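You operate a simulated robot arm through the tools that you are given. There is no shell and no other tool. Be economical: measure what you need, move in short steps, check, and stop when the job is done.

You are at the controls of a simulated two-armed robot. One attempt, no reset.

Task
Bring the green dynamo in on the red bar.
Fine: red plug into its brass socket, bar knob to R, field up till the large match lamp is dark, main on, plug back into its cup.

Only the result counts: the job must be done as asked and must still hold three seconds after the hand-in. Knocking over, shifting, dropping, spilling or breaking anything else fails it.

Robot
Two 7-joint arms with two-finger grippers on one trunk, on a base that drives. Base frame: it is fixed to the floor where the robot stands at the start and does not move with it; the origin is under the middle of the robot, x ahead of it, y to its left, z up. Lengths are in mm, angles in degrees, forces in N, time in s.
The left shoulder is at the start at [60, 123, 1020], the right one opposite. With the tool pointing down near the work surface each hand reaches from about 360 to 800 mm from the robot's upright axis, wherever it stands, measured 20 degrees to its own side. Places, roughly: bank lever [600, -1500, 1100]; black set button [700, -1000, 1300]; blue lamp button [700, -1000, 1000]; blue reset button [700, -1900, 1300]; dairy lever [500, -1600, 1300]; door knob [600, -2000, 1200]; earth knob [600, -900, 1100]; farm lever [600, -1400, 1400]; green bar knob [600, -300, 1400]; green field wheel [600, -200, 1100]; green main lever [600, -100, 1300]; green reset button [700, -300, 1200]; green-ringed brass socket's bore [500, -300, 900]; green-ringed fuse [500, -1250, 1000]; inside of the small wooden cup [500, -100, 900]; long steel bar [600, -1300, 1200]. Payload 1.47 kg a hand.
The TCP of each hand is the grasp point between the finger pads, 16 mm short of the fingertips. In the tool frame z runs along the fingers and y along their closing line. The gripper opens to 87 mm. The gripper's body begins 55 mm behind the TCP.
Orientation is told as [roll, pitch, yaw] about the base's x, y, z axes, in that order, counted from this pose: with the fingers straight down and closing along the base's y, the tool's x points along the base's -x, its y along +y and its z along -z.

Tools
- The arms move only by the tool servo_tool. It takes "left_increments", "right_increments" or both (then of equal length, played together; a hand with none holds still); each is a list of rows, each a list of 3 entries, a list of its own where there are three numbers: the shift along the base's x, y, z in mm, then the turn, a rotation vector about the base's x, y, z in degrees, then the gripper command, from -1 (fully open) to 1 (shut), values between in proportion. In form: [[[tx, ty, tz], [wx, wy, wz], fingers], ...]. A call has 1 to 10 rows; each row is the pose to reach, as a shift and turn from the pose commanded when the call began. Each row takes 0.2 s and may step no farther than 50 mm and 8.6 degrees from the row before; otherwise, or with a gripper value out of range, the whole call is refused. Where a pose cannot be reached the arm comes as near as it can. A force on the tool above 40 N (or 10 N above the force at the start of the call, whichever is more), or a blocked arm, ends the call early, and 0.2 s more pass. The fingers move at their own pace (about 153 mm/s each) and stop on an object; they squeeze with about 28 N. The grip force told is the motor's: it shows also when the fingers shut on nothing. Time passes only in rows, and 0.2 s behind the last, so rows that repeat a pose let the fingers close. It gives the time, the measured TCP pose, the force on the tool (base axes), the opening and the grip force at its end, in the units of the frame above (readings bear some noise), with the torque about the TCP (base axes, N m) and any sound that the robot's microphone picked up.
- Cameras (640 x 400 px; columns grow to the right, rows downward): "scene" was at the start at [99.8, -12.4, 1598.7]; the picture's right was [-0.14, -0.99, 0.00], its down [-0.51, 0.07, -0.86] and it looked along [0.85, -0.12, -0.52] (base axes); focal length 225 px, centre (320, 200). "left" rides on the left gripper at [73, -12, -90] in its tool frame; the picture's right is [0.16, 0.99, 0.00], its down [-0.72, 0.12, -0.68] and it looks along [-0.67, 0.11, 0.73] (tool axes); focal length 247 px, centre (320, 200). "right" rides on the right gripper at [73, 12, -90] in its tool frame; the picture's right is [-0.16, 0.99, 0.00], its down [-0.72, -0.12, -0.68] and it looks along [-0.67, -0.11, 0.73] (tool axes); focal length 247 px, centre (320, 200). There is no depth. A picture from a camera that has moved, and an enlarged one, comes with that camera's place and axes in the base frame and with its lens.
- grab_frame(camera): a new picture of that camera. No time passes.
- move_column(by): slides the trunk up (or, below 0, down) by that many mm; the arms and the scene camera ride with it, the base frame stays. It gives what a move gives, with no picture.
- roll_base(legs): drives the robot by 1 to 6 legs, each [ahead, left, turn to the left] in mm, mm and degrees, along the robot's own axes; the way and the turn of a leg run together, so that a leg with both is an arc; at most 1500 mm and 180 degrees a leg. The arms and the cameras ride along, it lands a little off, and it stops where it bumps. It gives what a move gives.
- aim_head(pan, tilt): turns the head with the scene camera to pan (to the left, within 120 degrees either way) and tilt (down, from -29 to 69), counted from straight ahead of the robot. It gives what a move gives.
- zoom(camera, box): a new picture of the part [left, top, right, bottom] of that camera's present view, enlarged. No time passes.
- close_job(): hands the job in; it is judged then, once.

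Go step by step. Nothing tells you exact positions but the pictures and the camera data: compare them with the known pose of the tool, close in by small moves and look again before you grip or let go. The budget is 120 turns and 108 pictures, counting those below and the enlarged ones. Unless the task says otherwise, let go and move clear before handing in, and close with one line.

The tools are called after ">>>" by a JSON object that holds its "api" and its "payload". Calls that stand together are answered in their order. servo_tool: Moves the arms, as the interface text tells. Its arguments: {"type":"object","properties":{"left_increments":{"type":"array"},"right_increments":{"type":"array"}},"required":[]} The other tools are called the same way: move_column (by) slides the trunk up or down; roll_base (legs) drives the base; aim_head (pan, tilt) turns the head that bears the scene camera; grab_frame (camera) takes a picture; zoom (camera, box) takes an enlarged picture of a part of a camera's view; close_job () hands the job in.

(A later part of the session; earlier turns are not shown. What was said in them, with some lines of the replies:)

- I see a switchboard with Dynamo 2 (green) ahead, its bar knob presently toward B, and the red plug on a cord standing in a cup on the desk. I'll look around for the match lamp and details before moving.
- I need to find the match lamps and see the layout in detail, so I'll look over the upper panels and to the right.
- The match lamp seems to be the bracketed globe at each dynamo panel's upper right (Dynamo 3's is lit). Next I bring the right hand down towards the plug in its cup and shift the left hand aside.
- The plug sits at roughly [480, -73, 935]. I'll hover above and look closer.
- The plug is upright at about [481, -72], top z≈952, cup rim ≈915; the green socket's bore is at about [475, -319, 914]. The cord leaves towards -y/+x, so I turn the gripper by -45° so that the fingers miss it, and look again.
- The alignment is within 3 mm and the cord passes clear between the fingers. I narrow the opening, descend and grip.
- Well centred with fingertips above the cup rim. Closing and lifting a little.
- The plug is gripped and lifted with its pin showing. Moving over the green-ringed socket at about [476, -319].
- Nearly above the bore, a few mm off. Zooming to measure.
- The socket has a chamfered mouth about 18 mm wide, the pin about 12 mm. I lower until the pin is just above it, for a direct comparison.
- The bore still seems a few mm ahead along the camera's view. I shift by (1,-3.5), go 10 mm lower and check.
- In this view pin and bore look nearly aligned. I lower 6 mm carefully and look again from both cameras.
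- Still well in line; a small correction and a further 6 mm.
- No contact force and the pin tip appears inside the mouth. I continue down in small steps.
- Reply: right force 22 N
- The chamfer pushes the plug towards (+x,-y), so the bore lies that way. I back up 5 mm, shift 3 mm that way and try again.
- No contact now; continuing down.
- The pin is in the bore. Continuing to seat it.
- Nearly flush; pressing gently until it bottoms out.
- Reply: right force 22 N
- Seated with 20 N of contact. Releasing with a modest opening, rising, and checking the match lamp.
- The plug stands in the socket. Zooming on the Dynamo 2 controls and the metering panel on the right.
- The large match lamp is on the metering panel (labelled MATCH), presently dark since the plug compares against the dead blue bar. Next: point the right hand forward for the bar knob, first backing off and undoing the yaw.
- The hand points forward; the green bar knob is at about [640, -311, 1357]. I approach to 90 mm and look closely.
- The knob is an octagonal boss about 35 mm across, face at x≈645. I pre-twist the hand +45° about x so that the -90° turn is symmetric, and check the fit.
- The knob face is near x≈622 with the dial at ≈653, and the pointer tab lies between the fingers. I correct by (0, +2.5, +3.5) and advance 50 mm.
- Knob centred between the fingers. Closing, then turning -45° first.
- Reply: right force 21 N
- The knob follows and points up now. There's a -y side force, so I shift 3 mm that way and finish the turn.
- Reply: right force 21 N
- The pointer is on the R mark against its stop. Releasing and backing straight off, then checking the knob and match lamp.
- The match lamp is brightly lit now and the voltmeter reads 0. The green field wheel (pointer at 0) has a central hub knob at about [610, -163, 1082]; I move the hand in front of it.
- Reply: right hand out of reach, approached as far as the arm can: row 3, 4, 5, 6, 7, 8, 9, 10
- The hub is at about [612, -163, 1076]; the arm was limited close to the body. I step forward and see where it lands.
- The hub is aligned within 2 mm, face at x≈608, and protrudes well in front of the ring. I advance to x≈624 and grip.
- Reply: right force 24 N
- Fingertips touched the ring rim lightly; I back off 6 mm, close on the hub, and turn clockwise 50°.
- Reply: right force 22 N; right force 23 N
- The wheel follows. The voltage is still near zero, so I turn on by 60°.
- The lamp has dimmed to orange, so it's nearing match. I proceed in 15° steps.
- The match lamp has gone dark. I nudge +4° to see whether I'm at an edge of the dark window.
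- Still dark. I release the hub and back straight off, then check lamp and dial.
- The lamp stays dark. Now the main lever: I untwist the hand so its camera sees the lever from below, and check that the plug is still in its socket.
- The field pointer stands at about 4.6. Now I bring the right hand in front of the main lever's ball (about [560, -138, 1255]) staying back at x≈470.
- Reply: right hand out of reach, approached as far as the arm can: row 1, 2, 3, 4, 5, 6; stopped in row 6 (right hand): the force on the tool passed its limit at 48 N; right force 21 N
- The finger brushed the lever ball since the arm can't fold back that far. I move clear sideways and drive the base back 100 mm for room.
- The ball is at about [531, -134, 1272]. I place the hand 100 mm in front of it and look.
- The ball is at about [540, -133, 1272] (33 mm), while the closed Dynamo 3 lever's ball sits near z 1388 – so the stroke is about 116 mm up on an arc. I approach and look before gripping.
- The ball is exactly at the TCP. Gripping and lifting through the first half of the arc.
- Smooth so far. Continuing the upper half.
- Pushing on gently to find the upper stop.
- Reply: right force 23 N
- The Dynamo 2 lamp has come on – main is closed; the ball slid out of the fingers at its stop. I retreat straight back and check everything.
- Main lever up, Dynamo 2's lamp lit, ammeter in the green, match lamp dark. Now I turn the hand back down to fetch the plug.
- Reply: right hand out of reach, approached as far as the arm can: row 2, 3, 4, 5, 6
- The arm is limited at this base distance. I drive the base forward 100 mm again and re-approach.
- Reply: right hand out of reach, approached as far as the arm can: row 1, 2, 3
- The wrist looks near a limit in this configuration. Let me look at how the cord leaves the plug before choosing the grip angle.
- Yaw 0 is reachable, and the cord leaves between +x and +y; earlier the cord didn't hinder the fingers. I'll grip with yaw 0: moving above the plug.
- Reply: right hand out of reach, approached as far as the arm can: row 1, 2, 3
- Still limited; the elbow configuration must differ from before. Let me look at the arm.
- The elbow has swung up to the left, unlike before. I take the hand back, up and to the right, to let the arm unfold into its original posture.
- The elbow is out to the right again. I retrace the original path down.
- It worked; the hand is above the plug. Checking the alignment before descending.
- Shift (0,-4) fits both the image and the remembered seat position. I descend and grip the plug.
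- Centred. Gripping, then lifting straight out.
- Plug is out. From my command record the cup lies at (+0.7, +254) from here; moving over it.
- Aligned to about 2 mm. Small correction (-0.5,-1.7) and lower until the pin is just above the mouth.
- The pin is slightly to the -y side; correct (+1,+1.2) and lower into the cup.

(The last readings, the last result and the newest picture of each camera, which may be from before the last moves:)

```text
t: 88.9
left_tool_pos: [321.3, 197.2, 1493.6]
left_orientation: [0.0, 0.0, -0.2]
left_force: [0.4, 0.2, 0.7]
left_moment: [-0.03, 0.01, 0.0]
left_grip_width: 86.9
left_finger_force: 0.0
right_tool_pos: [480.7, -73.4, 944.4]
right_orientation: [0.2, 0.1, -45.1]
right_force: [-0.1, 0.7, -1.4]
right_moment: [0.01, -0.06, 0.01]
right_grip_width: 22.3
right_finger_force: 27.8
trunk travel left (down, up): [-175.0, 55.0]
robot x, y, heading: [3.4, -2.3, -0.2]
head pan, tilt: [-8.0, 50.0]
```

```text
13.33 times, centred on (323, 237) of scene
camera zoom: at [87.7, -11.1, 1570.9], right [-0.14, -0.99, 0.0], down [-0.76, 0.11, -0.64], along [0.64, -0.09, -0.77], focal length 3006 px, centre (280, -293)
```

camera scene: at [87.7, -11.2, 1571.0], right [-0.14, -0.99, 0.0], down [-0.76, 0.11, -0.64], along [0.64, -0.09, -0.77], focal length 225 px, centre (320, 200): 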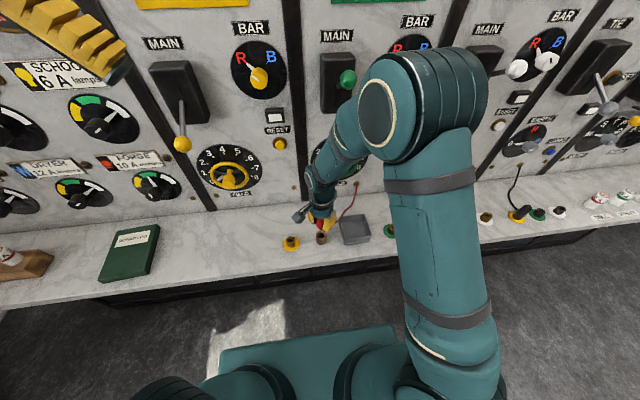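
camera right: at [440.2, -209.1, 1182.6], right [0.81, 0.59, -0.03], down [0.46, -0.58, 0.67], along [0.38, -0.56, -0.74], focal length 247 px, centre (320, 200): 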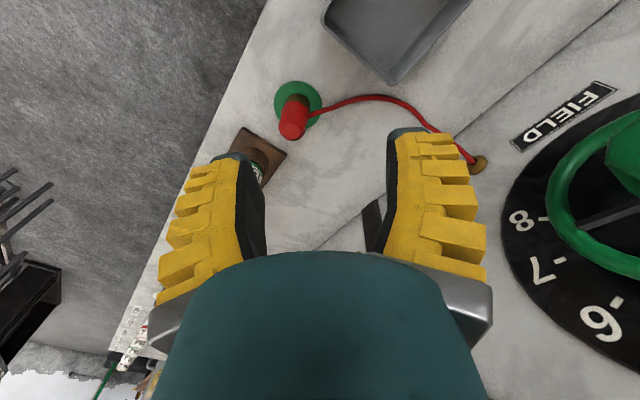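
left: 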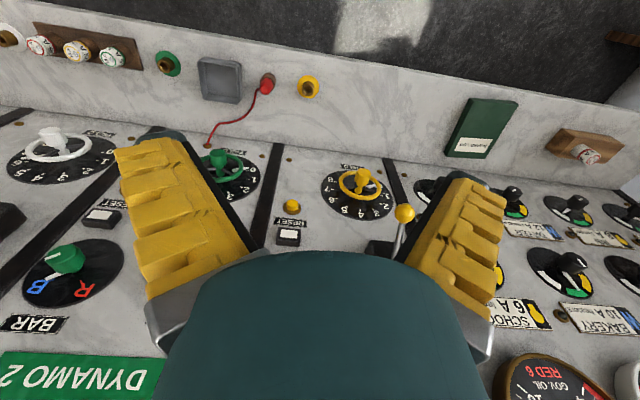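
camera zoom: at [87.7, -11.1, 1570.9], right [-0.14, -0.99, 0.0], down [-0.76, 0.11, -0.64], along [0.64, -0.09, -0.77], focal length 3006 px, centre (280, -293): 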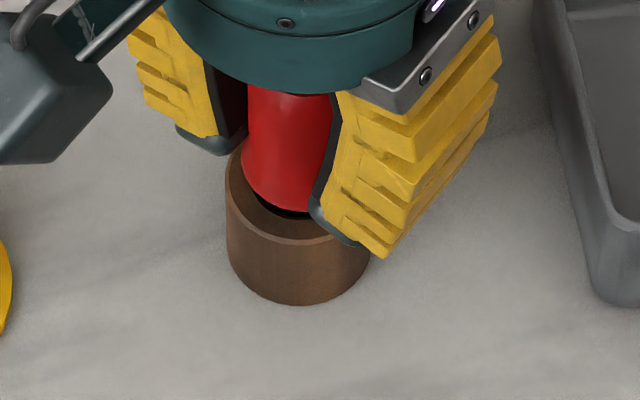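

The pin has entered. Lowering until the plug rests.

>>> {"api": "servo_tool", "payload": {"right_increments": [[[0, 0, -4], [0, 0, 0], 1], [[0, 0, -8], [0, 0, 0], 1], [[0, 0, -11], [0, 0, 0], 1], [[0, 0, -13], [0, 0, 0], 1], [[0, 0, -15], [0, 0, 0], 1]]}}

>>> {"api": "zoom", "payload": {"camera": "scene", "box": [305, 222, 341, 252]}}

```text
t: 90.1
left_tool_pos: [319.5, 196.8, 1493.6]
left_orientation: [0.1, -0.2, -0.1]
left_force: [1.0, -0.3, -0.1]
left_moment: [0.0, -0.05, 0.02]
left_grip_width: 87.1
left_finger_force: 0.0
right_tool_pos: [479.9, -72.9, 930.7]
right_orientation: [0.3, 0.0, -45.2]
right_force: [-1.4, -4.0, 18.6]
right_moment: [-0.05, 0.05, -0.04]
right_grip_width: 23.1
right_finger_force: 28.3
trunk travel left (down, up): [-175.0, 55.0]
robot x, y, heading: [1.5, -0.3, -0.2]
head pan, tilt: [-8.0, 50.0]
```

```text
13.33 times, centred on (323, 237) of scene
camera zoom: at [86.0, -11.3, 1571.2], right [-0.14, -0.99, 0.0], down [-0.76, 0.11, -0.64], along [0.64, -0.09, -0.77], focal length 3006 px, centre (280, -293)
```

zoom: 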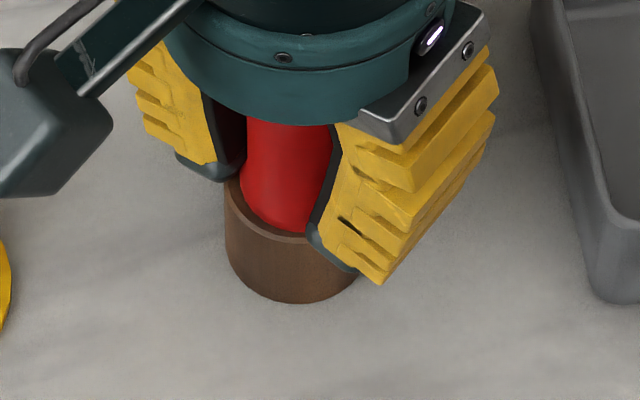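

The plug is seated at the original height. Releasing and moving clear upward.

>>> {"api": "servo_tool", "payload": {"right_increments": [[[0, 0, 2], [0, 0, 0], 1], [[0, 0, 2], [0, 0, 0], -0.2], [[0, 0, 2], [0, 0, 0], -0.2], [[0, 0, 25], [0, 0, 0], -0.2], [[0, 0, 65], [0, 0, 0], -0.2], [[-10, 0, 110], [0, 0, 0], -0.2], [[-30, -10, 155], [0, 0, 0], -0.2], [[-60, -40, 185], [0, 0, 0], -0.2]]}}

>>> {"api": "aim_head", "payload": {"pan": -15, "tilt": 30}}

>>> {"api": "grab_frame", "payload": {"camera": "scene"}}

>>> {"api": "grab_frame", "payload": {"camera": "right"}}

```text
refused: row 7 steps farther than a row can; nothing moved
```

```text
t: 90.9
left_tool_pos: [320.0, 196.1, 1495.1]
left_orientation: [-0.1, -0.1, -0.2]
left_force: [-0.1, 0.2, 0.6]
left_moment: [-0.01, -0.03, -0.02]
left_grip_width: 87.2
left_finger_force: 0.1
right_tool_pos: [480.1, -74.5, 930.8]
right_orientation: [0.2, 0.0, -45.2]
right_force: [1.3, -6.9, 22.4]
right_moment: [-0.14, -0.04, 0.03]
right_grip_width: 22.8
right_finger_force: 28.1
trunk travel left (down, up): [-175.0, 55.0]
robot x, y, heading: [2.9, 2.1, -0.2]
head pan, tilt: [-15.0, 30.0]
```

```text
10 pictures are left
camera scene: at [97.2, -24.3, 1600.6], right [-0.26, -0.96, 0.0], down [-0.48, 0.13, -0.87], along [0.84, -0.23, -0.5], focal length 225 px, centre (320, 200)
```

scene: 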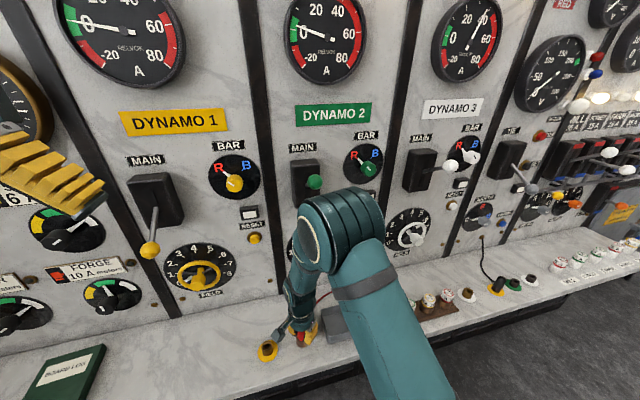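

```text
9 pictures are left
camera right: at [436.7, -14.1, 1019.1], right [0.81, 0.58, 0.0], down [0.43, -0.6, 0.68], along [0.4, -0.55, -0.73], focal length 247 px, centre (320, 200)
```

right: 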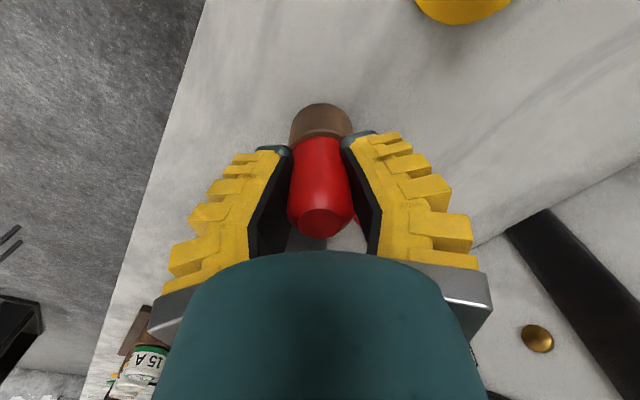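

The release call was refused for one step too long; repeating it with shorter steps.

>>> {"api": "servo_tool", "payload": {"right_increments": [[[0, 0, 2], [0, 0, 0], 1], [[0, 0, 2], [0, 0, 0], -0.2], [[0, 0, 2], [0, 0, 0], -0.2], [[0, 0, 25], [0, 0, 0], -0.2], [[0, 0, 65], [0, 0, 0], -0.2], [[-8, 0, 105], [0, 0, 0], -0.2], [[-25, -10, 140], [0, 0, 0], -0.2], [[-50, -30, 170], [0, 0, 0], -0.2]]}}

>>> {"api": "zoom", "payload": {"camera": "scene", "box": [210, 120, 470, 370]}}

>>> {"api": "aim_head", "payload": {"pan": -25, "tilt": 15}}

>>> {"api": "zoom", "payload": {"camera": "scene", "box": [230, 20, 530, 260]}}

```text
t: 92.7
left_tool_pos: [318.8, 195.1, 1493.5]
left_orientation: [0.1, -0.2, -0.1]
left_force: [-0.5, 0.3, 1.0]
left_moment: [0.04, 0.01, 0.02]
left_grip_width: 87.0
left_finger_force: 0.1
right_tool_pos: [428.6, -105.1, 1100.4]
right_orientation: [0.1, 0.2, -45.1]
right_force: [0.0, 0.1, -0.9]
right_moment: [-0.01, -0.06, 0.01]
right_grip_width: 57.2
right_finger_force: 3.8
trunk travel left (down, up): [-175.0, 55.0]
robot x, y, heading: [-0.5, 1.2, -0.1]
head pan, tilt: [-15.0, 30.0]
```

```text
1.60 times, centred on (340, 245) of scene
camera zoom: at [96.9, -25.2, 1600.6], right [-0.26, -0.96, 0.0], down [-0.48, 0.13, -0.87], along [0.84, -0.23, -0.5], focal length 361 px, centre (288, 128)
```

zoom: 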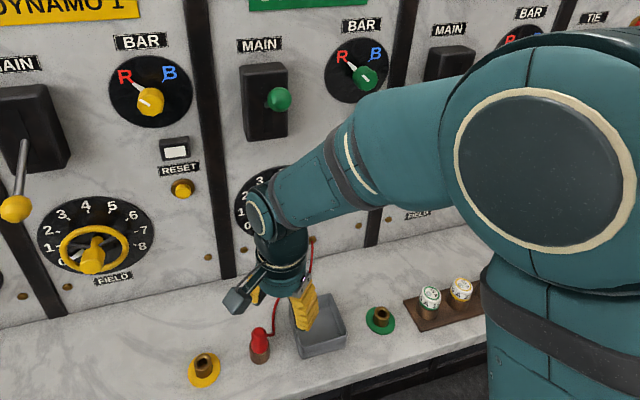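

```text
t: 93.5
left_tool_pos: [322.4, 196.4, 1493.4]
left_orientation: [0.0, 0.0, -0.3]
left_force: [0.3, 0.0, 0.0]
left_moment: [0.0, 0.0, -0.02]
left_grip_width: 87.2
left_finger_force: 0.0
right_tool_pos: [429.4, -104.0, 1101.2]
right_orientation: [0.1, 0.1, -45.2]
right_force: [-0.3, 0.2, 0.8]
right_moment: [-0.02, -0.01, -0.01]
right_grip_width: 57.4
right_finger_force: 3.4
trunk travel left (down, up): [-175.0, 55.0]
robot x, y, heading: [1.2, 2.3, -0.2]
head pan, tilt: [-25.0, 15.0]
```

```text
1.67 times, centred on (380, 140) of scene
camera zoom: at [95.9, -39.9, 1624.6], right [-0.43, -0.91, 0.0], down [-0.23, 0.11, -0.97], along [0.87, -0.41, -0.26], focal length 376 px, centre (220, 300)
```

zoom: 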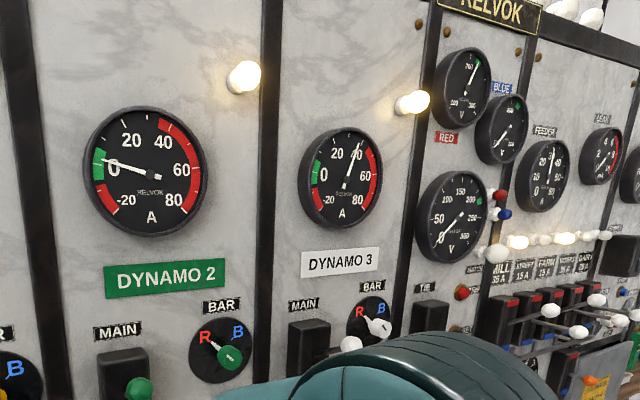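

The plug is back in its cup, the bar knob is at R, the main lever is up with Dynamo 2's lamp lit, the match lamp is dark, and the hand is clear. Handing in.

>>> {"api": "close_job", "payload": {}}

```text
The job is handed in.
```

Dynamo 2 (green) is in on the red bar. The match lamp went dark before I closed the main, and the red plug is back in its cup.
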